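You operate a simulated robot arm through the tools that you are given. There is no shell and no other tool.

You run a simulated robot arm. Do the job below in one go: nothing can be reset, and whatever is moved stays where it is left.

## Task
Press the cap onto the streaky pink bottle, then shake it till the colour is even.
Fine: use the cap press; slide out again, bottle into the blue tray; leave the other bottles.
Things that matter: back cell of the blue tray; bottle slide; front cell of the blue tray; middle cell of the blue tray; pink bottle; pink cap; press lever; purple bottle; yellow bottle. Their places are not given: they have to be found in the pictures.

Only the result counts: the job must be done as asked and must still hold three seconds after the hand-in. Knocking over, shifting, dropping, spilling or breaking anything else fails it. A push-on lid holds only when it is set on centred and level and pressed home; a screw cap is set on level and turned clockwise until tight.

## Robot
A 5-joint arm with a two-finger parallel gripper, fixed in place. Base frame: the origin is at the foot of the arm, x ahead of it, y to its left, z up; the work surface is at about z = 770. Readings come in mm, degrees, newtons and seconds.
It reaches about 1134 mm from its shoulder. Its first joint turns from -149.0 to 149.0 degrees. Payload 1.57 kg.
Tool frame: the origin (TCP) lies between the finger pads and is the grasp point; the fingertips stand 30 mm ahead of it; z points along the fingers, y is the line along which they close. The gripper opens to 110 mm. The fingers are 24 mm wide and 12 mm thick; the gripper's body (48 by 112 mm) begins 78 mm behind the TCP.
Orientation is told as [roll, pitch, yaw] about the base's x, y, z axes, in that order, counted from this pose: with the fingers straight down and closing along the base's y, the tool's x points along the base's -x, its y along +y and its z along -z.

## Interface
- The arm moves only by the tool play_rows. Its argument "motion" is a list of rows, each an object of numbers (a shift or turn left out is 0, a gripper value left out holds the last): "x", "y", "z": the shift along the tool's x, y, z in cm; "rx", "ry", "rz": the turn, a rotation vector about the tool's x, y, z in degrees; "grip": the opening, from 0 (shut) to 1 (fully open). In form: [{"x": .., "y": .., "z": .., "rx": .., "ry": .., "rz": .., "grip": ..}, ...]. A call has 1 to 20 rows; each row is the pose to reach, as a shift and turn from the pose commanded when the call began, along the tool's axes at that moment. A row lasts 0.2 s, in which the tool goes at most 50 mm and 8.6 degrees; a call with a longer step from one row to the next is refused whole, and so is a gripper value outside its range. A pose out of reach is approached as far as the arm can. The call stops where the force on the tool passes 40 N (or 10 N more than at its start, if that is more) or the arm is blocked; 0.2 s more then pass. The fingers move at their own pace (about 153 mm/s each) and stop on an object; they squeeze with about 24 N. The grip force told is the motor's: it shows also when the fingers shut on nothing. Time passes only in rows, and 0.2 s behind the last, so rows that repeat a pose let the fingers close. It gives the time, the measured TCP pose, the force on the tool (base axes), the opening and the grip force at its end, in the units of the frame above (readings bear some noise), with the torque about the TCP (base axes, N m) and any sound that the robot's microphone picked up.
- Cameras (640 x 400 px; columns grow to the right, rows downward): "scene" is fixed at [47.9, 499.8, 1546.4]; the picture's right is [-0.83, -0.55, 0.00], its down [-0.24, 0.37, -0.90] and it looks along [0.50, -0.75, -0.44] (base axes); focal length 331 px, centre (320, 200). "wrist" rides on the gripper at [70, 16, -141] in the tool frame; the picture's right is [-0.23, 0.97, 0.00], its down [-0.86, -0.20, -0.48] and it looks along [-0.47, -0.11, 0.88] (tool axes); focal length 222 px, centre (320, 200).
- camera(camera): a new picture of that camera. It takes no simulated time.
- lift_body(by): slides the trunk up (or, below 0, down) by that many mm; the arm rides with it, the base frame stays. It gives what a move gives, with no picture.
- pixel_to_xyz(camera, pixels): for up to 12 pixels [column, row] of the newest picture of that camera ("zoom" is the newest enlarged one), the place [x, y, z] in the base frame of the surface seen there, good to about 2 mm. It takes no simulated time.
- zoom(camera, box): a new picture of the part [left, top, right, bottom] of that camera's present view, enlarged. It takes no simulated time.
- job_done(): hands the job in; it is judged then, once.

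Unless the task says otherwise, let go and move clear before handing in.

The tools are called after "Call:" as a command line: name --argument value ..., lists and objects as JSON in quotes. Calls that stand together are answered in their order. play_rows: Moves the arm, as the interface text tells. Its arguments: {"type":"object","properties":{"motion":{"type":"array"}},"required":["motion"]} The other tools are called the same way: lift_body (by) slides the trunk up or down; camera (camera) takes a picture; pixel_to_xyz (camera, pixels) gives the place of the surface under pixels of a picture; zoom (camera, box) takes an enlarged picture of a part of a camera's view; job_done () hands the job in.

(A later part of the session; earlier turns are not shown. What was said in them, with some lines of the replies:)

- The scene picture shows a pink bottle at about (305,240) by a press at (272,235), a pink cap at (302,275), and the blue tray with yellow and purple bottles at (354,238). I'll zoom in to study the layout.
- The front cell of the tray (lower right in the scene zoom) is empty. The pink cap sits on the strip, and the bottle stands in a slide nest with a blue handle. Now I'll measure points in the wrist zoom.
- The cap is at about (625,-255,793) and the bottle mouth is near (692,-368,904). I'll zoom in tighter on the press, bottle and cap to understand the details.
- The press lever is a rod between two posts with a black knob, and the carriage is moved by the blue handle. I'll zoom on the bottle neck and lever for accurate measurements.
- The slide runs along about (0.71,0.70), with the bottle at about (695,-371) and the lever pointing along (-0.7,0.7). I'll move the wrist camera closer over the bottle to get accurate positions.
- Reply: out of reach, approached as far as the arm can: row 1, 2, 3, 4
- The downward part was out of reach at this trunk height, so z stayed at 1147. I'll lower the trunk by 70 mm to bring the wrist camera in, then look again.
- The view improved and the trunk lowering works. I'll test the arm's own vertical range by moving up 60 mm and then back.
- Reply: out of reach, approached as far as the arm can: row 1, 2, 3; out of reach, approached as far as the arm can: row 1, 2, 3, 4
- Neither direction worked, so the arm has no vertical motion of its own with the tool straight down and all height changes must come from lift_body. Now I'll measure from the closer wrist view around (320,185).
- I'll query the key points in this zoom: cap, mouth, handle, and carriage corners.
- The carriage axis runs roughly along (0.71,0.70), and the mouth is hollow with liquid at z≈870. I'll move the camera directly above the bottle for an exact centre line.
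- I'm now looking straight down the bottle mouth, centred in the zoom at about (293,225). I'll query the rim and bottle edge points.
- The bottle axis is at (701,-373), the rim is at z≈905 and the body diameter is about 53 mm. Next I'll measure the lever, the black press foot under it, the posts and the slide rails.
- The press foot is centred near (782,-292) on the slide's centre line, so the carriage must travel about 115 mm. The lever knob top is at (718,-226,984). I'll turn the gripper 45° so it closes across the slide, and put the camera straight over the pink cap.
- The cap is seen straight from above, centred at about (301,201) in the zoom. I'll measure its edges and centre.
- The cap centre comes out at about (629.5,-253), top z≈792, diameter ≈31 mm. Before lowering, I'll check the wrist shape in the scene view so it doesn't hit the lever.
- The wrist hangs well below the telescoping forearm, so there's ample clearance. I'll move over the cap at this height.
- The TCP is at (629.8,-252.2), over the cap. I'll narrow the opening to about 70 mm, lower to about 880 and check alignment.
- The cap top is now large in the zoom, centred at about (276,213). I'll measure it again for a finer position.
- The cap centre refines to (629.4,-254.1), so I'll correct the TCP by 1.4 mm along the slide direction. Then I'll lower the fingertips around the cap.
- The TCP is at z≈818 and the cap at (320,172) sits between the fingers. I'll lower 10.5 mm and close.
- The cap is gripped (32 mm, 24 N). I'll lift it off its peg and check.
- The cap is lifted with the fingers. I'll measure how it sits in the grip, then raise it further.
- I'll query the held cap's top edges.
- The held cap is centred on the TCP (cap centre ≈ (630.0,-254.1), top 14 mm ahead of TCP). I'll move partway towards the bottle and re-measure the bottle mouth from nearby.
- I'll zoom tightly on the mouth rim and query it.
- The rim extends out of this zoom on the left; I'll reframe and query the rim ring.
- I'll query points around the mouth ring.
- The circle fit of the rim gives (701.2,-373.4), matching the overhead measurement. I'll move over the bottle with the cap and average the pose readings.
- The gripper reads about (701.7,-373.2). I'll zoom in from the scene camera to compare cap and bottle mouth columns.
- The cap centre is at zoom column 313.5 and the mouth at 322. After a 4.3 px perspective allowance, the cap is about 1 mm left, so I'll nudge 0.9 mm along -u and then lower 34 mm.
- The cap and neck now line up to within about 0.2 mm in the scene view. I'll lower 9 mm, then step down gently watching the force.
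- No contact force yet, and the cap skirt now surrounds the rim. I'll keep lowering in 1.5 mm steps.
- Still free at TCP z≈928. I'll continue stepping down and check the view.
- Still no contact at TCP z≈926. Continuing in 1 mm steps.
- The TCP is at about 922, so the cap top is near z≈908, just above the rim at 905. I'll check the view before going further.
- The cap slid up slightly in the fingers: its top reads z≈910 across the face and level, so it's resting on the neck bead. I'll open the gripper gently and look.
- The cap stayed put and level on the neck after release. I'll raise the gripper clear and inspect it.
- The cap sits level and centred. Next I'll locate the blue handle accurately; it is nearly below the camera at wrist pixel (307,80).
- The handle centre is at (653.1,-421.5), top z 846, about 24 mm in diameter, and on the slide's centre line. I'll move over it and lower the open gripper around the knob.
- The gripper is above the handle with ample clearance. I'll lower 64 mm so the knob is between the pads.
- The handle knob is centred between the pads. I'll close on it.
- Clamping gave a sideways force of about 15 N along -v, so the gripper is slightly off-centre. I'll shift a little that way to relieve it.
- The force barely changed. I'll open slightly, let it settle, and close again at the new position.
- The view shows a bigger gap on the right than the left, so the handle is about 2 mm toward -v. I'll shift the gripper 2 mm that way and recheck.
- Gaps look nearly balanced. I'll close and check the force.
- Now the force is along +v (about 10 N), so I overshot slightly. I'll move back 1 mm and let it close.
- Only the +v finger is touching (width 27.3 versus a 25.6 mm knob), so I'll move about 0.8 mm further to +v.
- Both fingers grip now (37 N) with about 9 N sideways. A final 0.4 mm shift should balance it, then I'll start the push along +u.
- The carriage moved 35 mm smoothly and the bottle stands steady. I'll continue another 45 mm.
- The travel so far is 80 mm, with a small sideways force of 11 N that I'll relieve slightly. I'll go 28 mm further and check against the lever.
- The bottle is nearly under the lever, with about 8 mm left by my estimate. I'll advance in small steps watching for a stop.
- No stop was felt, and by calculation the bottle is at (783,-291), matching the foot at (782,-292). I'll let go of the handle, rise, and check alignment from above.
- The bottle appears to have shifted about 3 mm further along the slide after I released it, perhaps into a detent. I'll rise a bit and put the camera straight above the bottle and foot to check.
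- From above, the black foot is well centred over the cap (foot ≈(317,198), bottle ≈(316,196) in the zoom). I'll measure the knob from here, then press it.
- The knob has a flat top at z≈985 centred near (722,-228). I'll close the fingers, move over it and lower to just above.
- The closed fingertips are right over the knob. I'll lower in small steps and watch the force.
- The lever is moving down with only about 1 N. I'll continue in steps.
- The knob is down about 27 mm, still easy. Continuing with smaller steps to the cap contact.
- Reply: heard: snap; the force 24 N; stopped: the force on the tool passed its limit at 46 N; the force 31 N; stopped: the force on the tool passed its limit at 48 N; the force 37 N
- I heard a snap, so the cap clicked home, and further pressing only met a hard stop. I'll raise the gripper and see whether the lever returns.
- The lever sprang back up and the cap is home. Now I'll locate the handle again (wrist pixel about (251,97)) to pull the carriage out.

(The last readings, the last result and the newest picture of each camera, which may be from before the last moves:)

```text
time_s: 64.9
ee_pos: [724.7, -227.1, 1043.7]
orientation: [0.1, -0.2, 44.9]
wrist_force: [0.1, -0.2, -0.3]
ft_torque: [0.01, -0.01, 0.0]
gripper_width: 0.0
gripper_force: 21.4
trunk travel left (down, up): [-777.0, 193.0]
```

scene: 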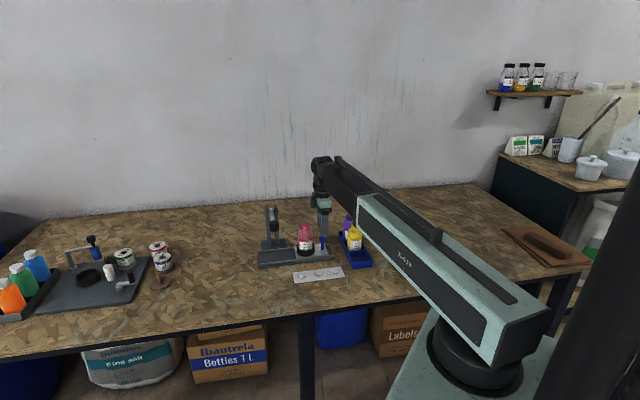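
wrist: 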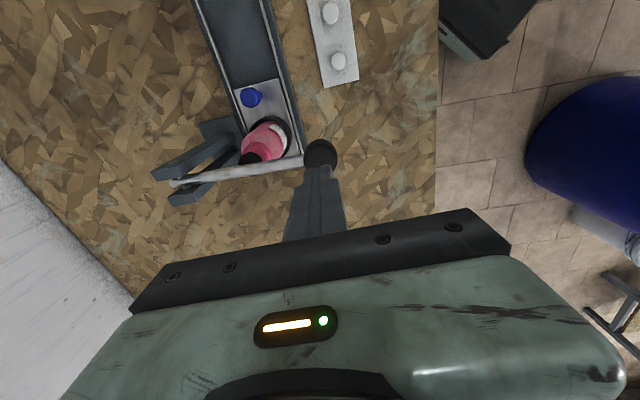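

The handle is now at (737.3,-337.8), so the carriage went 119 mm in total. I'll move over it with the gripper opened to 55 mm.

Call:
play_rows --motion '[{"x": 2.3, "y": -2.9, "grip": 0.2}, {"x": 4.6, "y": -5.8, "grip": 0.5}, {"x": 6.84, "y": -8.68, "grip": 0.5}, {"x": 6.84, "y": -8.68, "grip": 0.5}, {"x": 6.84, "y": -8.68, "grip": 0.5}]'

Call:
play_rows --motion '[{"x": 0}]'

Call:
play_rows --motion '[{"x": 0}]'

Call:
camera --camera "wrist"

```text
time_s: 66.1
ee_pos: [738.1, -338.5, 1043.9]
orientation: [0.2, -0.1, 45.0]
wrist_force: [-0.2, -1.0, -0.1]
ft_torque: [-0.05, 0.01, 0.04]
gripper_width: 55.0
gripper_force: 0.1
trunk travel left (down, up): [-777.0, 193.0]
```

```text
time_s: 66.5
ee_pos: [737.3, -338.4, 1043.3]
orientation: [0.1, -0.2, 45.0]
wrist_force: [-0.5, 0.2, 0.3]
ft_torque: [-0.03, -0.01, 0.0]
gripper_width: 54.7
gripper_force: 0.1
trunk travel left (down, up): [-777.0, 193.0]
```

```text
time_s: 66.9
ee_pos: [737.5, -338.2, 1043.1]
orientation: [0.2, -0.2, 45.1]
wrist_force: [-0.1, 0.4, -0.6]
ft_torque: [0.01, 0.0, -0.02]
gripper_width: 55.1
gripper_force: 0.1
trunk travel left (down, up): [-777.0, 193.0]
```

```text
taken
```

wrist: 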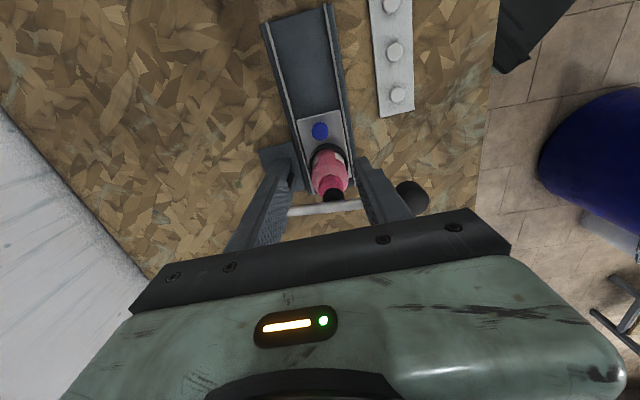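

The gripper is over the handle at (737.6,-338.4). I'll lower it to z≈838 around the knob.

Call:
lift_body --by -150

Call:
lift_body --by -55

Call:
play_rows --motion '[{"grip": 0.4}, {"grip": 0.3}, {"grip": 0.3}, {"grip": 0.3}]'

Call:
zoom --camera "wrist" --box '[280, 150, 360, 210]'

```text
time_s: 68.7
ee_pos: [738.2, -338.6, 893.8]
orientation: [0.2, -0.3, 45.0]
wrist_force: [-0.1, -0.1, 0.6]
ft_torque: [0.01, -0.02, 0.02]
gripper_width: 55.0
gripper_force: 0.1
trunk travel left (down, up): [-627.0, 343.0]
```

```text
time_s: 69.6
ee_pos: [737.1, -336.8, 838.4]
orientation: [0.2, -0.2, 45.1]
wrist_force: [-0.1, -0.2, -0.7]
ft_torque: [0.0, 0.02, -0.01]
gripper_width: 55.3
gripper_force: 0.0
trunk travel left (down, up): [-572.0, 398.0]
```

```text
time_s: 70.6
ee_pos: [736.9, -338.8, 838.7]
orientation: [0.1, -0.2, 44.9]
wrist_force: [0.3, 0.5, 0.5]
ft_torque: [0.04, -0.02, 0.0]
gripper_width: 33.2
gripper_force: 0.1
trunk travel left (down, up): [-572.0, 398.0]
```

```text
6.67 times, centred on (320, 180) of wrist
```

zoom: 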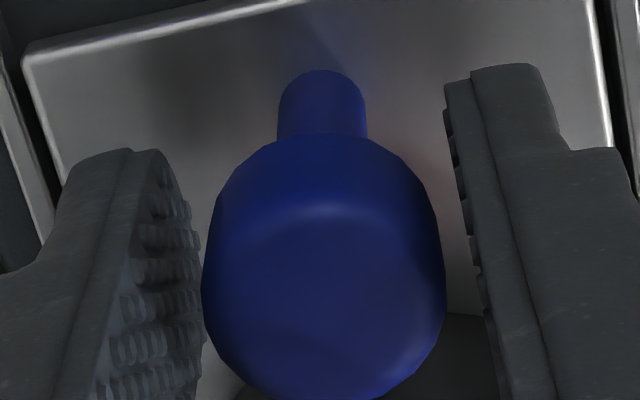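

The knob centre is at zoom column 323, versus about 314 when it was balanced before. I'll shift 0.8 mm toward +v and close.

Call:
play_rows --motion '[{"y": 0.08, "grip": 0.3}, {"y": 0.08, "grip": 0.26}, {"y": 0.08, "grip": 0.22}, {"y": 0.08, "grip": 0.15}, {"y": 0.08, "grip": 0.15}, {"y": 0.08, "grip": 0.15}]'

```text
time_s: 72.0
ee_pos: [736.9, -337.5, 838.3]
orientation: [0.1, -0.2, 44.9]
wrist_force: [3.9, -3.6, 2.7]
ft_torque: [-0.28, -0.19, 0.03]
gripper_width: 25.9
gripper_force: 37.4
trunk travel left (down, up): [-572.0, 398.0]
```

A good grip with only 5 N sideways. Now I'll pull the carriage back out along -u, about 60 mm first.

Call:
play_rows --motion '[{"x": 0.2}, {"x": 0.5}, {"x": 0.9}, {"x": 1.4}, {"x": 1.9}, {"x": 2.4}, {"x": 2.9}, {"x": 3.4}, {"x": 3.9}, {"x": 4.4}, {"x": 4.9}, {"x": 5.4}, {"x": 5.8}, {"x": 6.0}, {"x": 6.0}]'

Call:
zoom --camera "scene" --box '[240, 180, 380, 280]'

```text
time_s: 75.2
ee_pos: [694.4, -381.2, 838.5]
orientation: [0.0, -0.2, 45.0]
wrist_force: [12.3, -10.3, 10.2]
ft_torque: [-0.26, -0.19, 0.0]
gripper_width: 25.8
gripper_force: 36.9
trunk travel left (down, up): [-572.0, 398.0]
```

```text
4.00 times, centred on (310, 230) of scene
```

zoom: 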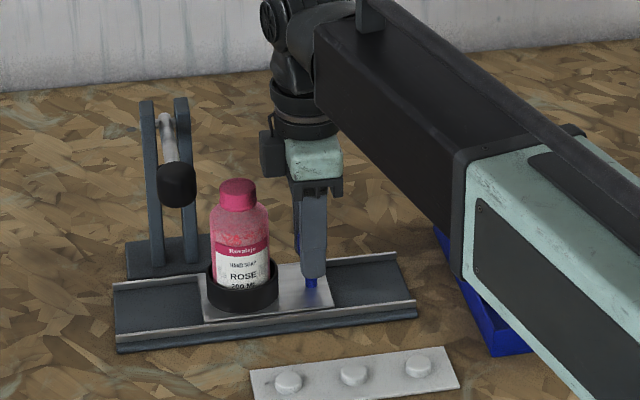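

It's sliding out fine, with a sideways force of about 16 N that I'll relieve by 0.6 mm. Then I'll pull the remaining ~58 mm.

Call:
play_rows --motion '[{"x": 0.2, "y": -0.04}, {"x": 0.6, "y": -0.06}, {"x": 1.1, "y": -0.06}, {"x": 1.6, "y": -0.06}, {"x": 2.1, "y": -0.06}, {"x": 2.6, "y": -0.06}, {"x": 3.1, "y": -0.06}, {"x": 3.6, "y": -0.06}, {"x": 4.1, "y": -0.06}, {"x": 4.6, "y": -0.06}, {"x": 5.1, "y": -0.06}, {"x": 5.5, "y": -0.06}, {"x": 5.75, "y": -0.06}, {"x": 5.87, "y": -0.06}, {"x": 5.87, "y": -0.06}]'

Call:
zoom --camera "scene" --box '[240, 180, 380, 280]'

```text
time_s: 78.4
ee_pos: [654.0, -421.6, 838.5]
orientation: [0.1, -0.2, 45.0]
wrist_force: [-6.6, 6.1, -9.2]
ft_torque: [-0.13, -0.3, -0.02]
gripper_width: 25.8
gripper_force: 37.0
trunk travel left (down, up): [-572.0, 398.0]
```

```text
4.00 times, centred on (310, 230) of scene
```

zoom: 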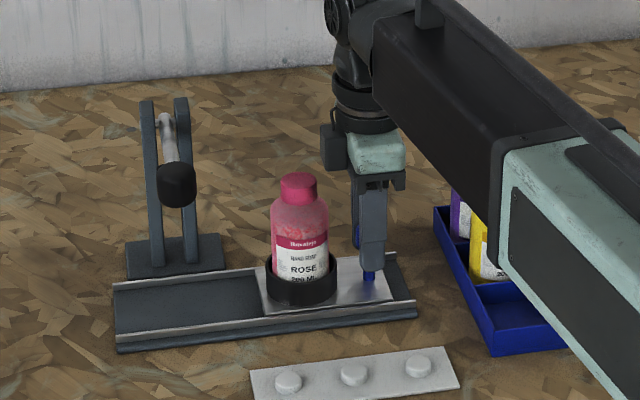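

The carriage is back at its starting place. I'll release the handle and rise, then look at the bottle from above.

Call:
play_rows --motion '[{"grip": 0.28}, {"grip": 0.4}, {"grip": 0.6}, {"grip": 0.6}]'

Call:
lift_body --by 230

Call:
camera --camera "wrist"

Call:
zoom --camera "scene" --box '[285, 210, 325, 260]'

```text
time_s: 79.4
ee_pos: [653.5, -422.7, 838.9]
orientation: [0.0, -0.2, 44.9]
wrist_force: [0.5, 0.1, -0.3]
ft_torque: [-0.01, 0.02, 0.01]
gripper_width: 66.2
gripper_force: 0.1
trunk travel left (down, up): [-572.0, 398.0]
```

```text
time_s: 81.9
ee_pos: [652.6, -421.4, 1068.6]
orientation: [0.1, -0.2, 45.1]
wrist_force: [0.9, 0.3, -0.3]
ft_torque: [0.02, 0.01, 0.02]
gripper_width: 65.9
gripper_force: 0.0
trunk travel left (down, up): [-802.0, 168.0]
```

```text
taken
```

wrist: 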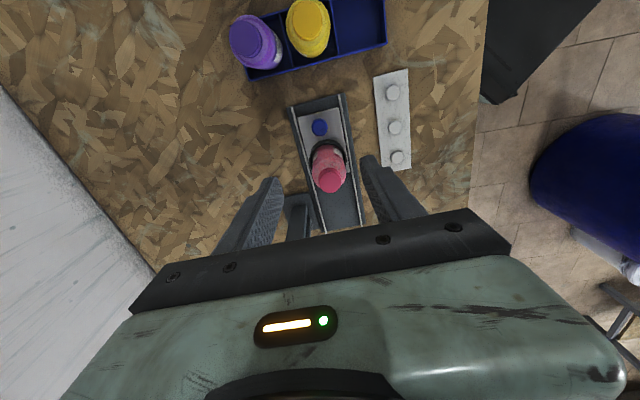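

```text
8.00 times, centred on (305, 235) of scene
```

zoom: 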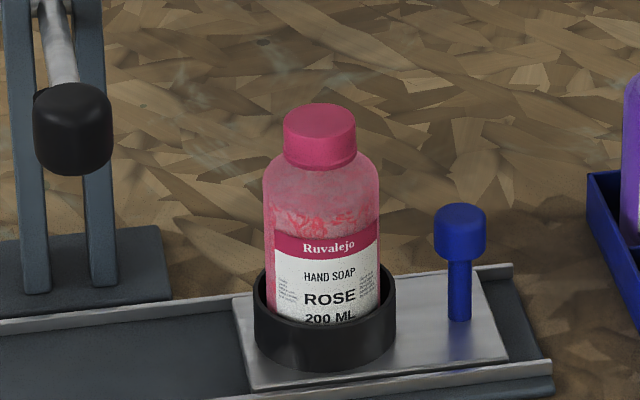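

The bottle is capped and out of the press. I'll move the camera directly above it to measure its centre for grasping.

Call:
play_rows --motion '[{"x": -4, "y": -0.5}, {"x": -8, "y": -1}, {"x": -12, "y": -1.4}, {"x": -13.84, "y": -1.58}, {"x": -13.84, "y": -1.58}, {"x": -13.84, "y": -1.58}]'

Call:
camera --camera "wrist"

Call:
zoom --camera "wrist" --box '[280, 54, 360, 104]'

```text
time_s: 83.3
ee_pos: [762.6, -334.5, 1067.9]
orientation: [0.1, -0.3, 44.9]
wrist_force: [0.1, -0.3, -0.3]
ft_torque: [0.0, -0.01, 0.03]
gripper_width: 65.8
gripper_force: 0.0
trunk travel left (down, up): [-802.0, 168.0]
```

```text
taken
```

wrist: 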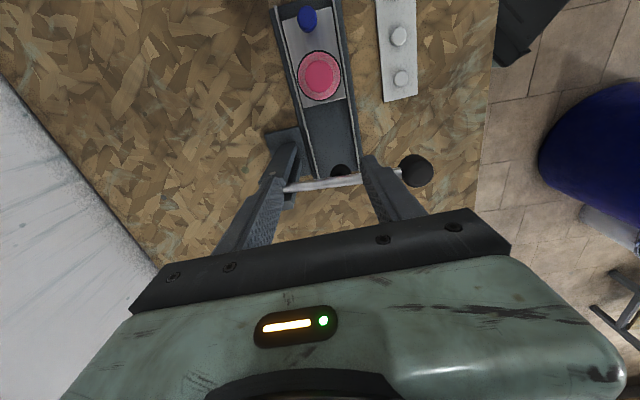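

```text
8.00 times, centred on (320, 79) of wrist
```

zoom: 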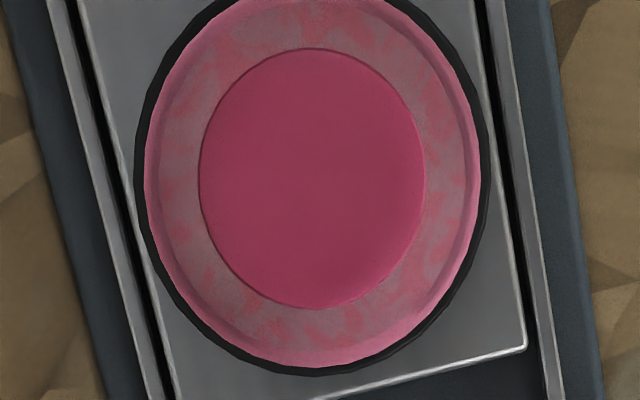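

Call:
pixel_to_xyz --camera "zoom" --pixels '[[311, 178], [206, 178], [418, 178], [311, 55], [311, 302], [235, 90], [387, 265], [235, 265], [387, 90], [155, 180], [470, 180], [311, 355]]'

Call:
pixel_to_xyz --camera "zoom" --pixels '[[311, 178], [206, 178], [418, 178], [311, 55], [311, 302], [235, 90], [387, 265], [235, 265], [387, 90], [155, 180], [470, 180], [311, 5]]'

Call:
zoom --camera "scene" --box '[330, 205, 390, 280]'

```text
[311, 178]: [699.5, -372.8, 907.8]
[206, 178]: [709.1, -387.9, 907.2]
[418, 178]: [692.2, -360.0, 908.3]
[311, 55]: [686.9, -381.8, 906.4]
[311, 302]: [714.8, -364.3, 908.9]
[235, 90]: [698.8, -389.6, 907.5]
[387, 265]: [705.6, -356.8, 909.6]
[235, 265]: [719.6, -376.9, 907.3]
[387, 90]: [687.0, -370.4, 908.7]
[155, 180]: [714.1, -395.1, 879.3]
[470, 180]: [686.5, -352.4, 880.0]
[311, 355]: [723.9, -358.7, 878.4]
```

```text
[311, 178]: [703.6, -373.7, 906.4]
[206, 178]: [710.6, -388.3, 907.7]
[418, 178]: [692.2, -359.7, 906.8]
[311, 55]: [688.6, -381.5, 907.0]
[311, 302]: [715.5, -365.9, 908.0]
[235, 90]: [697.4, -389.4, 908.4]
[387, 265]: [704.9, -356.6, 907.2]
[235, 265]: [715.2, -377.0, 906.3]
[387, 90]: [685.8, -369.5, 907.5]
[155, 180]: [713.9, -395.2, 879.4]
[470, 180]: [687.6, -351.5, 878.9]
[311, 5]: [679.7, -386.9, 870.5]
```

```text
5.33 times, centred on (360, 242) of scene
```

zoom: 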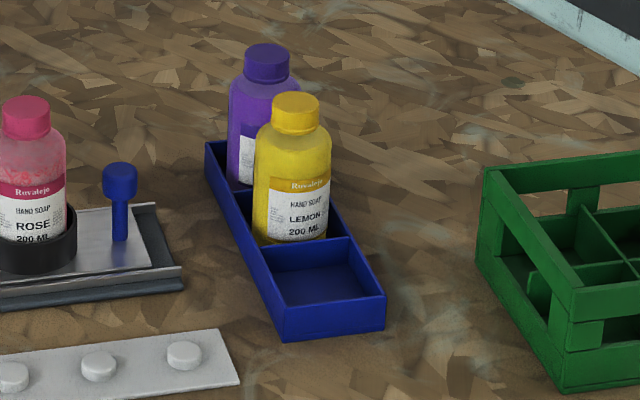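

The cap top is now z≈907.5, 2.3 mm lower than before and level, so it is pressed home. The bottle axis is at (701.4,-373.5). I'll go over it with an 82 mm opening and lower.

Call:
play_rows --motion '[{"x": 2.4, "y": 0.5, "grip": 0.75}, {"x": 4.8, "y": 1.0, "grip": 0.75}, {"x": 7.04, "y": 1.57, "grip": 0.75}, {"x": 7.04, "y": 1.57, "grip": 0.75}, {"x": 7.04, "y": 1.57, "grip": 0.75}]'

Call:
lift_body --by -120

Call:
camera --camera "wrist"

Call:
zoom --camera "scene" --box '[260, 170, 350, 250]'

```text
time_s: 84.5
ee_pos: [701.6, -373.4, 1067.7]
orientation: [0.1, -0.2, 45.0]
wrist_force: [0.7, -0.2, 0.8]
ft_torque: [0.05, 0.0, -0.02]
gripper_width: 82.2
gripper_force: 0.0
trunk travel left (down, up): [-802.0, 168.0]
```

```text
time_s: 86.0
ee_pos: [701.4, -373.4, 949.3]
orientation: [0.0, -0.2, 45.0]
wrist_force: [-0.5, 0.6, -0.2]
ft_torque: [0.03, 0.02, -0.02]
gripper_width: 82.5
gripper_force: 0.0
trunk travel left (down, up): [-682.0, 288.0]
```

```text
taken
```

wrist: 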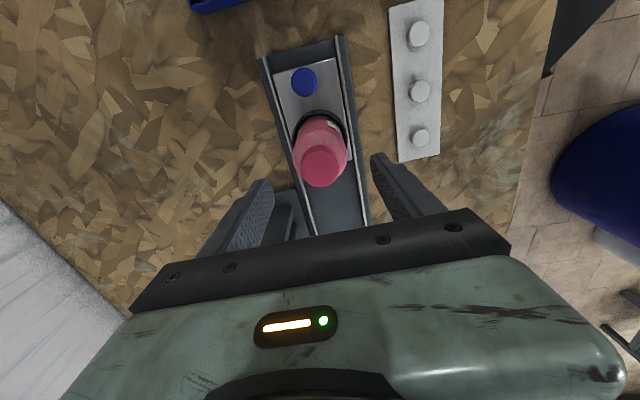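

```text
5.00 times, centred on (305, 210) of scene
```

zoom: 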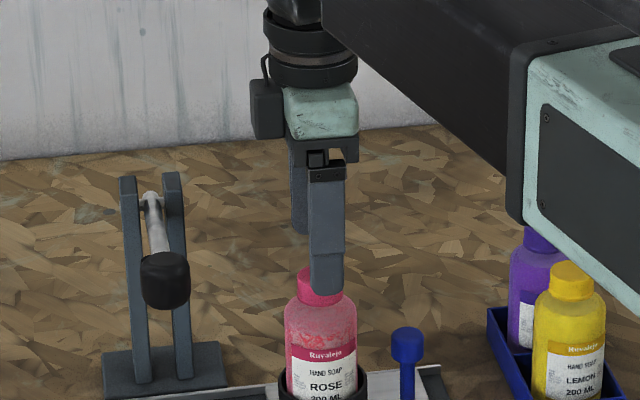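

The bottle is centred between the fingers. I'll lower 96 mm to grip height.

Call:
lift_body --by -96

Call:
zoom --camera "wrist" --box '[240, 120, 400, 240]'

Call:
zoom --camera "scene" --box '[270, 190, 340, 265]'

```text
time_s: 87.3
ee_pos: [701.2, -373.2, 852.6]
orientation: [0.1, -0.2, 45.0]
wrist_force: [0.7, 0.4, 0.5]
ft_torque: [0.02, 0.02, 0.01]
gripper_width: 82.4
gripper_force: 0.1
trunk travel left (down, up): [-586.0, 384.0]
```

```text
3.33 times, centred on (320, 180) of wrist
```

zoom: 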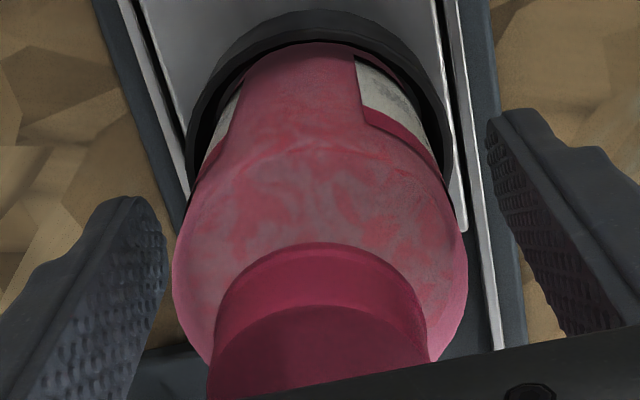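

```text
5.33 times, centred on (305, 228) of scene
```

zoom: 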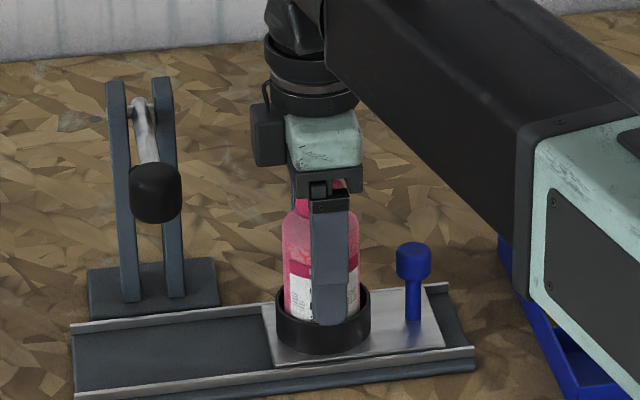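

Everything is clear. I'll close on the bottle body.

Call:
play_rows --motion '[{"grip": 0.65}, {"grip": 0.58}, {"grip": 0.53}, {"grip": 0.5}, {"grip": 0.4}, {"grip": 0.3}, {"grip": 0.3}]'

Call:
zoom --camera "wrist" --box '[240, 120, 400, 240]'

```text
time_s: 88.9
ee_pos: [701.2, -373.0, 852.7]
orientation: [0.1, -0.2, 45.1]
wrist_force: [-0.7, -0.1, 0.6]
ft_torque: [0.02, -0.01, 0.03]
gripper_width: 54.8
gripper_force: 23.9
trunk travel left (down, up): [-586.0, 384.0]
```

```text
3.33 times, centred on (320, 180) of wrist
```

zoom: 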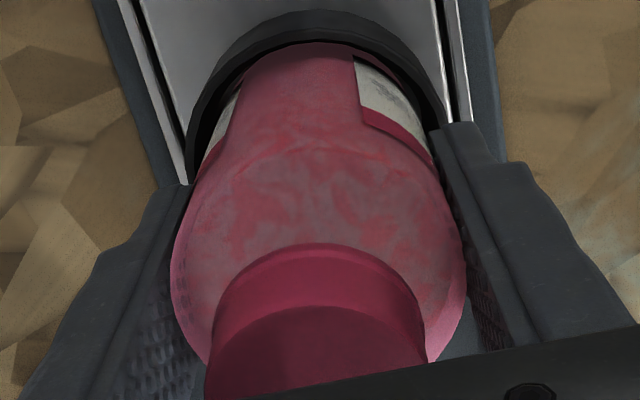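

The bottle is held at 54.8 mm with 24 N and no side load. I'll lift it out of the nest, slowly at first.

Call:
lift_body --by 30

Call:
lift_body --by 170

Call:
camera --camera "wrist"

Call:
camera --camera "scene"

```text
time_s: 89.6
ee_pos: [700.3, -372.5, 883.4]
orientation: [0.1, -0.2, 45.1]
wrist_force: [0.2, -0.3, -2.1]
ft_torque: [0.03, 0.03, 0.0]
gripper_width: 55.1
gripper_force: 24.0
trunk travel left (down, up): [-616.0, 354.0]
```

```text
time_s: 91.5
ee_pos: [702.1, -374.0, 1052.9]
orientation: [0.2, -0.2, 45.0]
wrist_force: [0.2, 0.5, -2.3]
ft_torque: [0.03, 0.01, 0.01]
gripper_width: 54.5
gripper_force: 24.1
trunk travel left (down, up): [-786.0, 184.0]
```

```text
taken
```

wrist: 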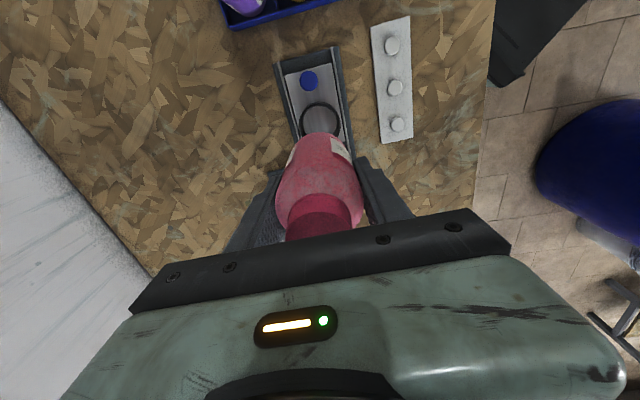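

```text
taken
```

scene: 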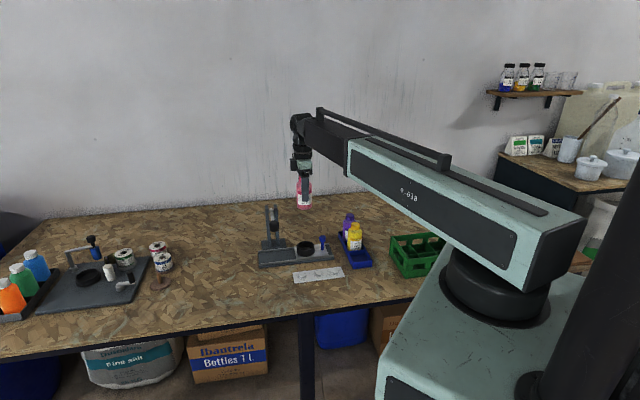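

The bottle is clear of the nest and weighs about 2.3 N in the grip. I'll raise it a bit more and begin a moderate shake along the finger-closing axis.

Call:
lift_body --by 80

Call:
play_rows --motion '[{"y": 2}, {"y": -2}, {"y": 2}, {"y": -2}, {"y": 2}, {"y": -2}, {"y": 2}, {"y": -2}, {"y": 2}, {"y": -2}, {"y": 0}, {"y": 0}]'

Call:
zoom --camera "scene" --box '[270, 130, 340, 200]'

```text
time_s: 92.7
ee_pos: [701.6, -373.2, 1132.7]
orientation: [0.1, -0.2, 45.0]
wrist_force: [0.2, -0.4, -2.3]
ft_torque: [0.03, -0.02, -0.02]
gripper_width: 54.7
gripper_force: 23.5
trunk travel left (down, up): [-866.0, 104.0]
```

```text
time_s: 95.3
ee_pos: [702.6, -372.7, 1132.7]
orientation: [0.0, -0.2, 45.0]
wrist_force: [-0.2, 0.1, -2.1]
ft_torque: [0.02, -0.04, -0.01]
gripper_width: 54.7
gripper_force: 24.4
trunk travel left (down, up): [-866.0, 104.0]
```

```text
5.71 times, centred on (305, 165) of scene
```

zoom: 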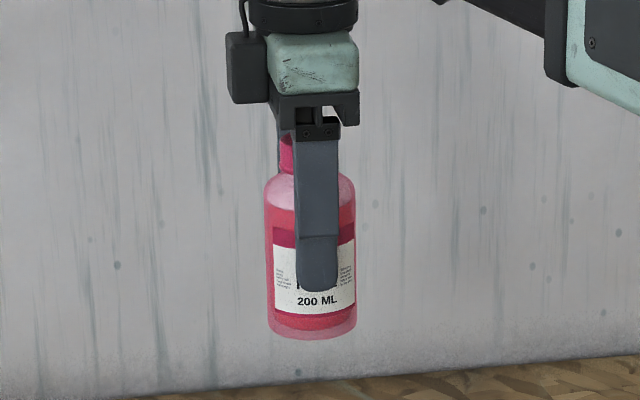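

The colour looks smoother already. I'll zoom tighter on the bottle to judge.

Call:
zoom --camera "scene" --box '[285, 150, 325, 195]'

Call:
zoom --camera "wrist" --box '[260, 110, 380, 240]'

```text
8.89 times, centred on (305, 172) of scene
```

zoom: 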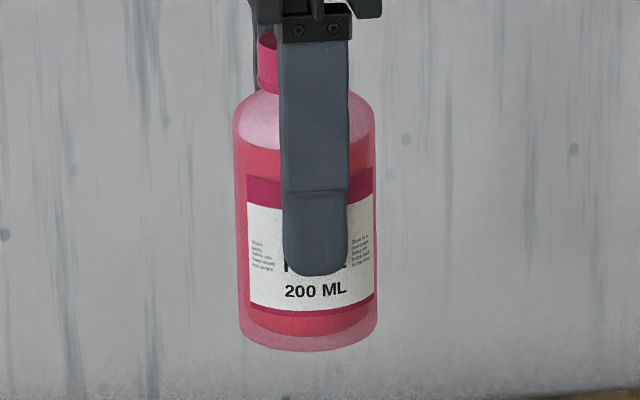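

```text
3.08 times, centred on (320, 175) of wrist
```

zoom: 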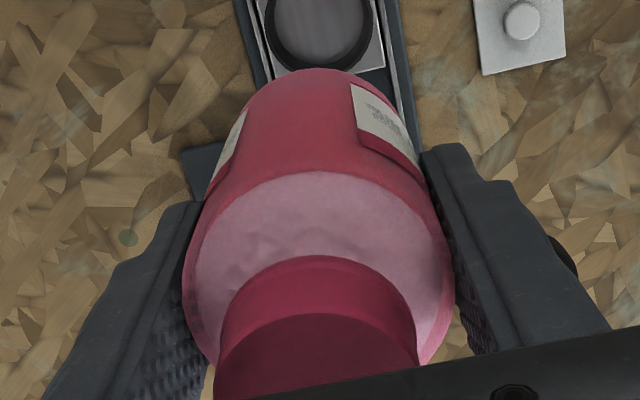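

The liquid now looks uniform red-pink with no streaks. I'll do one more shaking round and compare to be sure.

Call:
play_rows --motion '[{"y": 2}, {"y": -2}, {"y": 2}, {"y": -2}, {"y": 2}, {"y": -2}, {"y": 2}, {"y": -2}, {"y": 2}, {"y": -2}, {"y": 2}, {"y": -2}, {"y": 2}, {"y": -2}, {"y": 0}, {"y": 0}]'

Call:
zoom --camera "scene" --box '[285, 150, 325, 195]'

Call:
zoom --camera "wrist" --box '[260, 110, 380, 240]'

```text
time_s: 98.7
ee_pos: [700.9, -373.6, 1132.6]
orientation: [0.1, -0.3, 45.0]
wrist_force: [0.0, -0.3, -1.4]
ft_torque: [-0.03, 0.01, -0.02]
gripper_width: 54.6
gripper_force: 23.6
trunk travel left (down, up): [-866.0, 104.0]
```

```text
8.89 times, centred on (305, 172) of scene
```

zoom: 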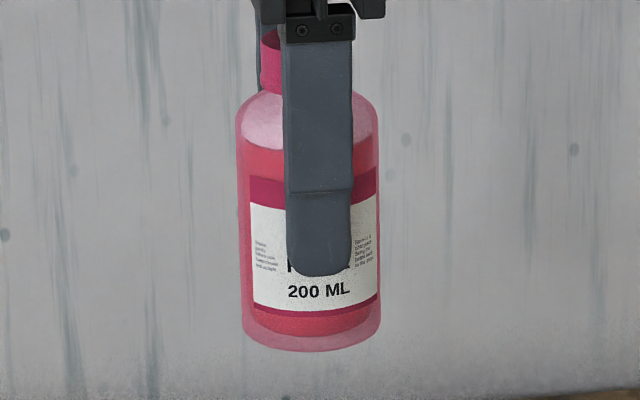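

```text
3.08 times, centred on (320, 175) of wrist
```

zoom: 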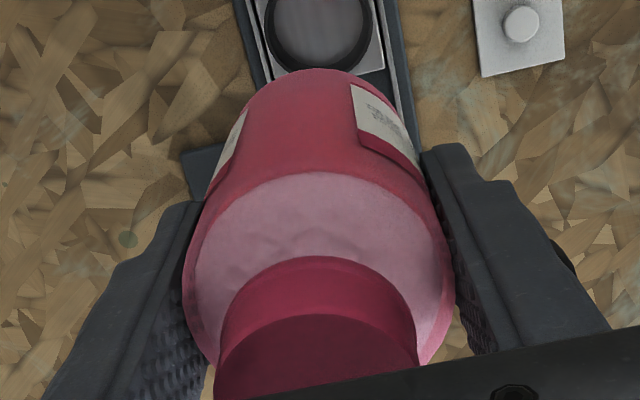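

The colour is unchanged between rounds and free of streaks, so it's even. Now I'll turn the gripper 90° so the fingers close across the tray's short side, and put the camera straight above the front cell while carrying the bottle high.

Call:
play_rows --motion '[{"x": 1.92, "y": 0.18, "rz": 8.18}, {"x": 3.84, "y": 0.35, "rz": 16.36}, {"x": 5.77, "y": 0.53, "rz": 24.55}, {"x": 7.69, "y": 0.71, "rz": 32.73}, {"x": 9.61, "y": 0.89, "rz": 40.91}, {"x": 11.53, "y": 1.06, "rz": 49.09}, {"x": 13.45, "y": 1.24, "rz": 57.27}, {"x": 15.37, "y": 1.42, "rz": 65.45}, {"x": 17.3, "y": 1.6, "rz": 73.64}, {"x": 19.22, "y": 1.77, "rz": 81.82}, {"x": 21.14, "y": 1.95, "rz": 90}, {"x": 21.14, "y": 1.95, "rz": 90}, {"x": 21.14, "y": 1.95, "rz": 90}]'

Call:
camera --camera "wrist"

Call:
camera --camera "scene"

```text
time_s: 101.5
ee_pos: [539.5, -508.3, 1133.6]
orientation: [0.2, 0.0, -45.0]
wrist_force: [-0.7, 0.0, -2.1]
ft_torque: [-0.02, 0.01, 0.0]
gripper_width: 55.0
gripper_force: 24.7
trunk travel left (down, up): [-866.0, 104.0]
```

```text
taken
```

wrist: 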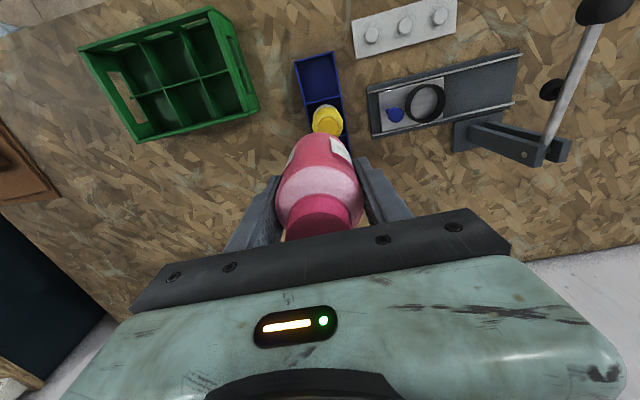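

```text
taken
```

scene: 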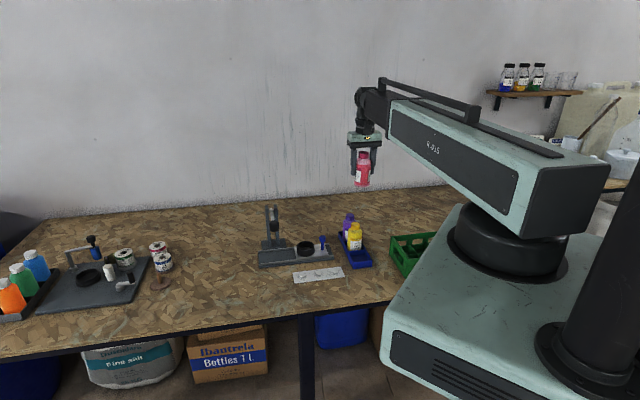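

The front cell is visible at about (318,77) in the wrist view. I'll zoom on it and on the bottle.

Call:
zoom --camera "scene" --box '[340, 130, 390, 195]'

Call:
zoom --camera "wrist" --box '[272, 40, 368, 110]'

```text
6.15 times, centred on (365, 162) of scene
```

zoom: 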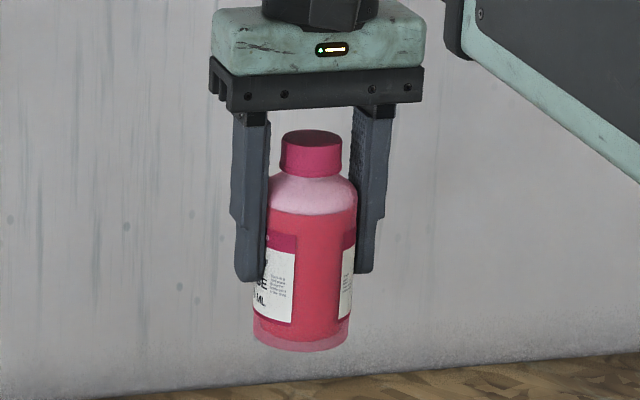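

```text
5.71 times, centred on (320, 75) of wrist
```

zoom: 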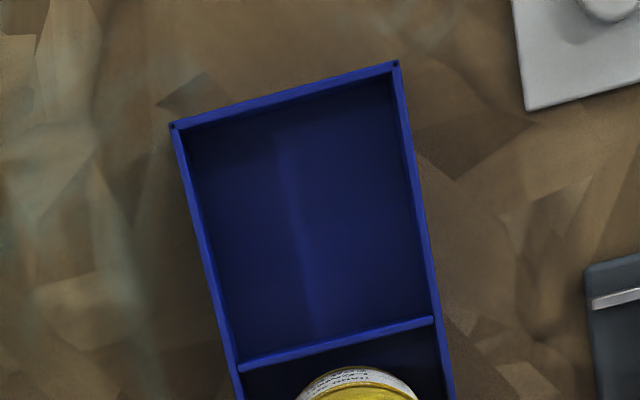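

The liquid is uniformly coloured in this view too. Now I'll measure the front cell's walls.

Call:
pixel_to_xyz --camera "zoom" --pixels '[[174, 125], [396, 65], [240, 366], [433, 320], [285, 95], [203, 240], [417, 200], [337, 343], [305, 220], [230, 330], [400, 120], [230, 150]]'

Call:
pixel_to_xyz --camera "zoom" --pixels '[[174, 125], [396, 65], [240, 366], [433, 320], [285, 95], [205, 240], [416, 200], [337, 343], [305, 220], [300, 260], [350, 120], [260, 180]]'

```text
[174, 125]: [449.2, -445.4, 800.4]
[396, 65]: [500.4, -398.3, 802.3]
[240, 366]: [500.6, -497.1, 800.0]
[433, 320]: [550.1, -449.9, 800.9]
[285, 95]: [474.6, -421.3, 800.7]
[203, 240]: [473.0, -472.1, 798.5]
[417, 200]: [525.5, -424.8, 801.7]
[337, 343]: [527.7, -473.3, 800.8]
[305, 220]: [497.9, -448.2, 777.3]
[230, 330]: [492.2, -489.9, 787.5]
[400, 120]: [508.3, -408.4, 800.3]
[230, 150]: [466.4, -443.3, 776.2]
```

```text
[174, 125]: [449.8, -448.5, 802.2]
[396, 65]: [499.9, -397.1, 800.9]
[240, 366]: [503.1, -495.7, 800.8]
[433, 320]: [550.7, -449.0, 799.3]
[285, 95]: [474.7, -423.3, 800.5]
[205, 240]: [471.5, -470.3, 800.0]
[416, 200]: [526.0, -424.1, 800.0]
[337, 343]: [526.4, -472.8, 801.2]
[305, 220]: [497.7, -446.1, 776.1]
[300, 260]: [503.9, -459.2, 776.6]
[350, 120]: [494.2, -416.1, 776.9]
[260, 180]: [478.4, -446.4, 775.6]
```

The front cell's centre is at (500.4,-447.7), floor z≈776.5, wall tops z≈800. I'll move over it, check the yellow cap's height for comparison, and average the pose readings.

Call:
pixel_to_xyz --camera "wrist" --pixels '[[327, 118], [322, 116], [332, 120], [170, 75], [240, 105], [145, 135]]'

Call:
play_rows --motion '[{"x": 2.3, "y": 0.5}, {"x": 4.6, "y": 1.0}, {"x": 7.02, "y": 1.61}, {"x": 7.02, "y": 1.61}, {"x": 7.02, "y": 1.61}]'

Call:
play_rows --motion '[{"x": 0}]'

Call:
play_rows --motion '[{"x": 0}]'

Call:
play_rows --motion '[{"x": 0}]'

```text
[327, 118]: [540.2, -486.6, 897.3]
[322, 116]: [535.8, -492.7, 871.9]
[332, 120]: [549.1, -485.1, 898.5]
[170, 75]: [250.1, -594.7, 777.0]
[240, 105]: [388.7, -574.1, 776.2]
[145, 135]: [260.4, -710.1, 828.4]
```

```text
time_s: 102.7
ee_pos: [500.1, -447.2, 1133.5]
orientation: [0.3, 0.1, -45.0]
wrist_force: [-0.3, 0.2, -1.6]
ft_torque: [0.01, 0.03, -0.01]
gripper_width: 54.7
gripper_force: 23.9
trunk travel left (down, up): [-866.0, 104.0]
```

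```text
time_s: 103.1
ee_pos: [500.4, -447.6, 1133.1]
orientation: [0.2, 0.1, -45.0]
wrist_force: [0.2, 0.6, -2.8]
ft_torque: [-0.06, -0.01, 0.01]
gripper_width: 54.8
gripper_force: 24.0
trunk travel left (down, up): [-866.0, 104.0]
```

```text
time_s: 103.5
ee_pos: [500.3, -448.6, 1133.3]
orientation: [0.1, 0.1, -45.1]
wrist_force: [0.0, 0.3, -1.7]
ft_torque: [0.03, -0.01, -0.03]
gripper_width: 54.8
gripper_force: 24.5
trunk travel left (down, up): [-866.0, 104.0]
```

```text
time_s: 103.9
ee_pos: [500.1, -447.6, 1131.4]
orientation: [0.2, 0.1, -45.0]
wrist_force: [0.6, 0.3, -1.7]
ft_torque: [-0.01, 0.0, 0.02]
gripper_width: 54.7
gripper_force: 24.3
trunk travel left (down, up): [-866.0, 104.0]
```

The TCP is at (500.2,-447.8), centred over the cell. I'll lower the bottle to just above the tray walls and check.

Call:
lift_body --by -150

Call:
lift_body --by -100

Call:
camera --camera "wrist"

Call:
zoom --camera "scene" --box '[320, 190, 400, 280]'

```text
time_s: 105.7
ee_pos: [500.0, -446.8, 982.3]
orientation: [0.3, 0.1, -45.0]
wrist_force: [-1.1, -0.1, -2.3]
ft_torque: [-0.02, 0.03, 0.02]
gripper_width: 54.6
gripper_force: 24.2
trunk travel left (down, up): [-716.0, 254.0]
```

```text
time_s: 107.0
ee_pos: [499.7, -448.6, 881.2]
orientation: [0.2, 0.1, -45.1]
wrist_force: [0.4, -0.1, -2.6]
ft_torque: [-0.04, -0.01, -0.02]
gripper_width: 54.6
gripper_force: 24.2
trunk travel left (down, up): [-616.0, 354.0]
```

```text
taken
```

wrist: 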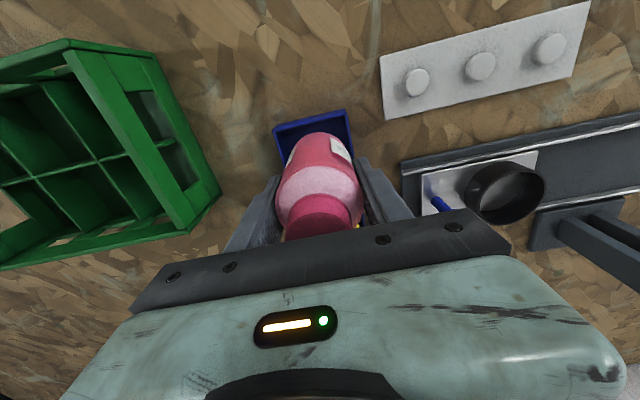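

```text
4.44 times, centred on (360, 235) of scene
```

zoom: 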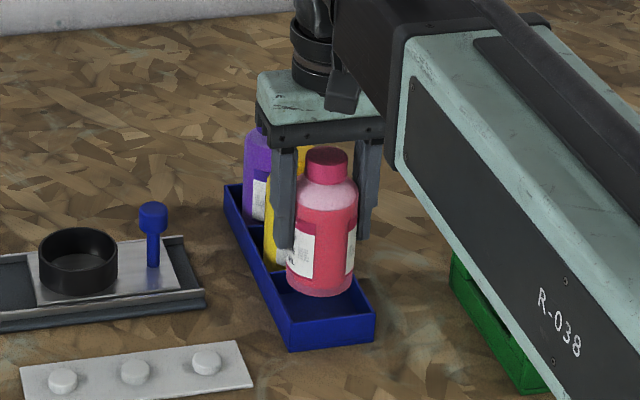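

The bottle is right above the front cell with clear margins. I'll lower 32 mm into the cell, then step gently.

Call:
lift_body --by -32

Call:
zoom --camera "scene" --box '[330, 205, 390, 275]'

Call:
lift_body --by -3

Call:
lift_body --by -2

Call:
lift_body --by -1.5

```text
time_s: 107.8
ee_pos: [500.0, -446.7, 851.3]
orientation: [0.2, 0.1, -45.0]
wrist_force: [0.4, 0.3, -2.5]
ft_torque: [0.0, 0.02, 0.03]
gripper_width: 54.5
gripper_force: 24.4
trunk travel left (down, up): [-584.0, 386.0]
```

```text
5.71 times, centred on (360, 240) of scene
```

zoom: 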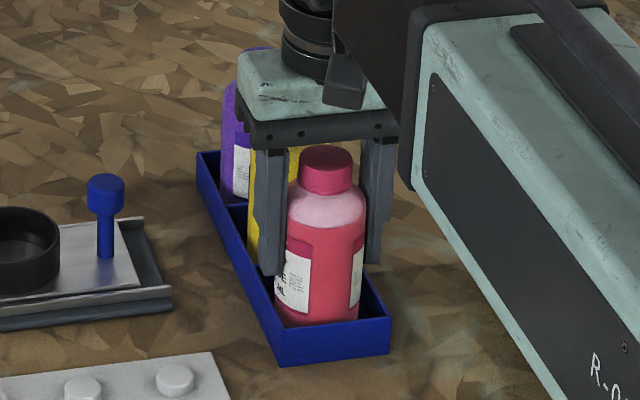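

```text
time_s: 108.3
ee_pos: [501.5, -447.2, 847.1]
orientation: [0.1, 0.1, -45.1]
wrist_force: [-0.3, 0.8, -1.3]
ft_torque: [0.02, 0.01, -0.03]
gripper_width: 54.9
gripper_force: 23.7
trunk travel left (down, up): [-581.0, 389.0]
```

```text
time_s: 108.8
ee_pos: [500.3, -447.1, 846.3]
orientation: [0.2, 0.1, -45.0]
wrist_force: [-0.5, -0.2, -2.0]
ft_torque: [-0.02, -0.04, 0.01]
gripper_width: 54.7
gripper_force: 23.9
trunk travel left (down, up): [-579.0, 391.0]
```

```text
time_s: 109.3
ee_pos: [499.7, -448.0, 844.1]
orientation: [0.3, 0.1, -45.0]
wrist_force: [0.0, 0.0, -3.1]
ft_torque: [0.01, -0.05, 0.0]
gripper_width: 54.9
gripper_force: 24.2
trunk travel left (down, up): [-577.0, 393.0]
```

Still carrying the weight at TCP z≈844. I'll continue in 1 mm steps until the floor takes it.

Call:
lift_body --by -1

Call:
lift_body --by -1

Call:
lift_body --by -1

```text
time_s: 109.8
ee_pos: [501.4, -447.4, 842.8]
orientation: [0.2, 0.1, -45.0]
wrist_force: [0.2, -0.3, -2.0]
ft_torque: [-0.03, 0.02, -0.02]
gripper_width: 54.9
gripper_force: 24.0
trunk travel left (down, up): [-576.0, 394.0]
```

```text
time_s: 110.3
ee_pos: [499.9, -447.7, 842.5]
orientation: [0.2, 0.0, -45.0]
wrist_force: [2.1, -1.9, 10.8]
ft_torque: [-0.4, -0.17, 0.05]
gripper_width: 54.6
gripper_force: 23.6
trunk travel left (down, up): [-575.0, 395.0]
```

```text
time_s: 110.8
ee_pos: [499.5, -446.1, 842.1]
orientation: [0.4, 0.0, -45.0]
wrist_force: [5.0, -2.4, 20.3]
ft_torque: [-0.33, 0.01, 0.05]
gripper_width: 54.9
gripper_force: 24.2
trunk travel left (down, up): [-574.0, 396.0]
```

The bottle is on the cell floor (force rose to 20 N). I'll back off 1 mm and release.

Call:
lift_body --by 1

Call:
play_rows --motion '[{"grip": 0.52}, {"grip": 0.56}, {"grip": 0.62}, {"grip": 0.7}, {"grip": 0.72}, {"grip": 0.72}]'

Call:
zoom --camera "scene" --box '[330, 205, 390, 275]'

Call:
camera --camera "wrist"

```text
time_s: 111.3
ee_pos: [501.2, -445.9, 842.3]
orientation: [0.2, 0.1, -45.0]
wrist_force: [0.1, 1.3, 3.6]
ft_torque: [0.01, 0.09, -0.01]
gripper_width: 54.7
gripper_force: 24.0
trunk travel left (down, up): [-575.0, 395.0]
```

```text
time_s: 112.7
ee_pos: [500.0, -447.7, 841.9]
orientation: [0.2, 0.1, -44.9]
wrist_force: [1.2, 0.3, 0.5]
ft_torque: [-0.01, 0.01, -0.01]
gripper_width: 79.3
gripper_force: 0.0
trunk travel left (down, up): [-575.0, 395.0]
```

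```text
5.71 times, centred on (360, 240) of scene
```

zoom: 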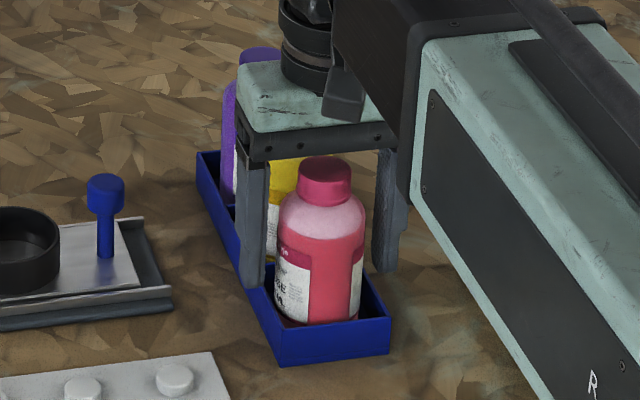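

```text
taken
```

wrist: 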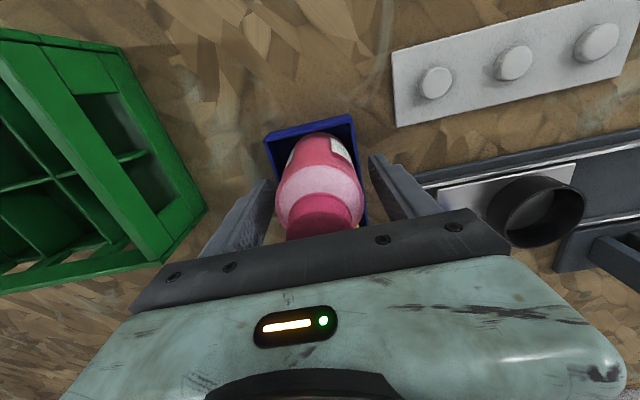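

The bottle stands upright in the front cell and the fingers are clear of it. I'll raise the gripper straight up and check the whole scene.

Call:
lift_body --by 60

Call:
lift_body --by 200

Call:
camera --camera "scene"

Call:
zoom --camera "scene" --box '[250, 190, 400, 290]'

Call:
zoom --camera "scene" --box '[330, 205, 390, 275]'

Call:
camera --camera "wrist"

```text
time_s: 113.7
ee_pos: [499.8, -447.7, 902.3]
orientation: [0.2, 0.0, -44.9]
wrist_force: [-0.2, 0.9, -0.4]
ft_torque: [-0.02, 0.0, 0.02]
gripper_width: 79.1
gripper_force: 0.1
trunk travel left (down, up): [-635.0, 335.0]
```

```text
time_s: 115.9
ee_pos: [500.3, -447.7, 1102.5]
orientation: [0.2, 0.1, -45.0]
wrist_force: [-0.1, -0.7, -0.3]
ft_torque: [0.04, -0.01, -0.02]
gripper_width: 79.1
gripper_force: 0.1
trunk travel left (down, up): [-835.0, 135.0]
```

```text
taken
```

scene: 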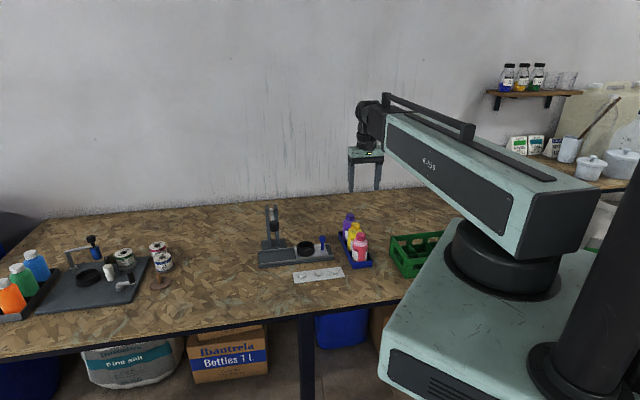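

```text
4.00 times, centred on (325, 240) of scene
```

zoom: 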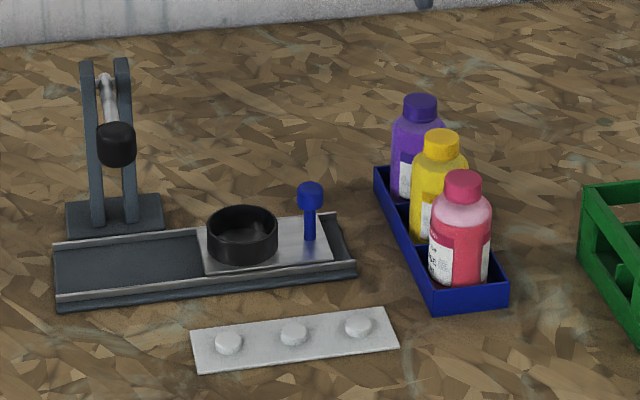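

```text
5.71 times, centred on (360, 240) of scene
```

zoom: 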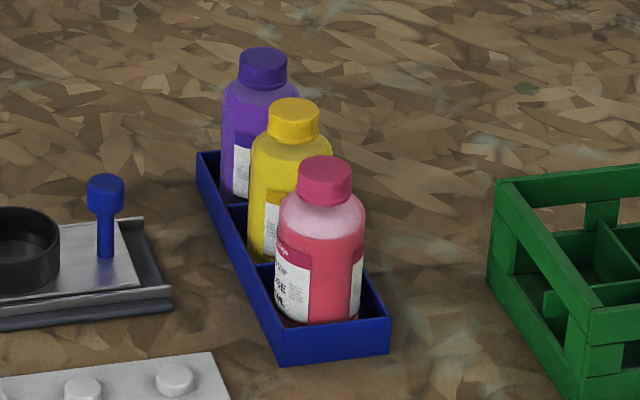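

```text
taken
```

wrist: 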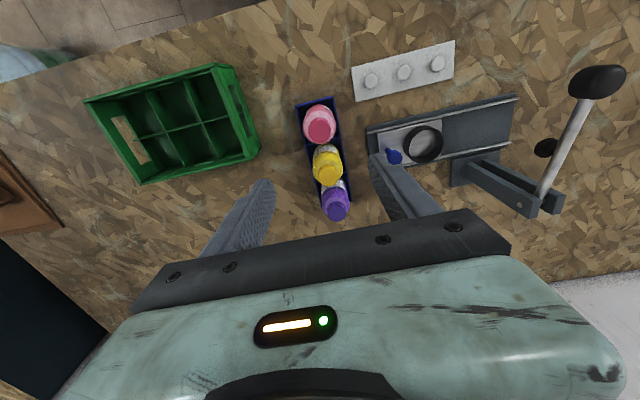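

All three bottles stand in the tray. I'll do a last close check that the pink liquid is uniform and the cap is level.

Call:
zoom --camera "scene" --box '[345, 225, 377, 265]'

Call:
zoom --camera "wrist" --box '[290, 90, 350, 150]'

Call:
pixel_to_xyz --camera "zoom" --pixels '[[320, 235], [270, 230], [360, 235], [315, 190], [315, 275]]'

```text
10.00 times, centred on (361, 245) of scene
```

zoom: 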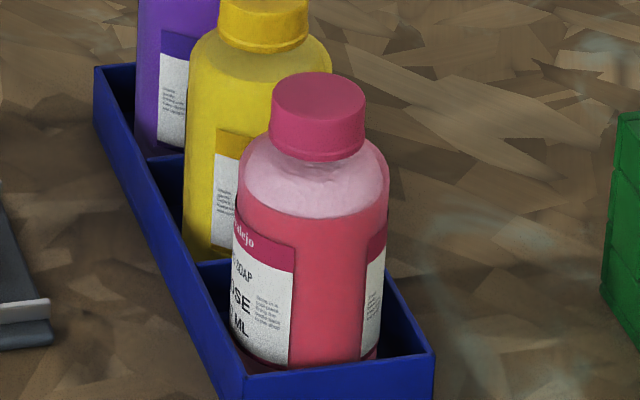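

```text
6.67 times, centred on (320, 120) of wrist
```

zoom: 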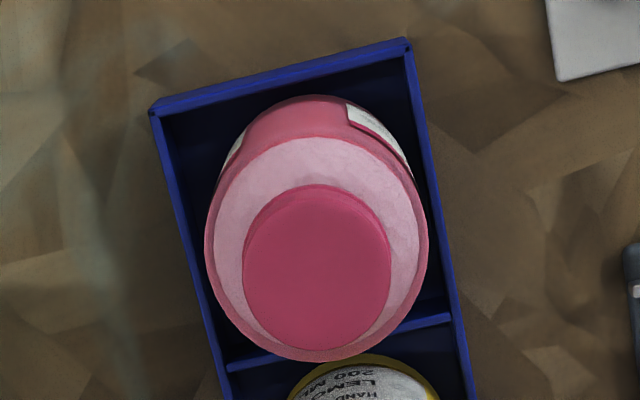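

```text
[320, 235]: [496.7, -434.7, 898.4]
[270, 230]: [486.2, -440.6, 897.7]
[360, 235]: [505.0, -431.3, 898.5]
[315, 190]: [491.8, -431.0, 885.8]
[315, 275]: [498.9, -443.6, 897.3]
```

The liquid is a uniform pink with no streaks, and the cap top is level at z≈898, the same as the yellow bottle's cap. The pink bottle stands in the front cell, the carriage is slid out, the lever is up and the gripper is clear. I'm handing in.

Call:
job_done

```text
The job is handed in.
```

The job is handed in; no verdict came back with the hand-in, so what follows is what I saw and measured myself.

- **Cap:** I set the pink cap level on the bottle and slid the bottle under the press. Pulling the lever gave a snap. The cap then sat 2.3 mm lower, level, and at the same height as the yellow bottle's cap. After the snap I kept pressing into the hard stop until the force limit cut in (46–48 N). I saw no damage from that.
- **Shaking:** I shook the bottle for two rounds. The streaks were gone after the first round, and the second changed nothing. The colour looked even from several sides.
- **Placement:** The bottle stands upright in the front cell of the blue tray. That was the only empty cell.
- **Everything else:** The slide is back out at its starting place and the lever sprang back up. The yellow and purple bottles were not touched. The gripper is open and clear above the tray.
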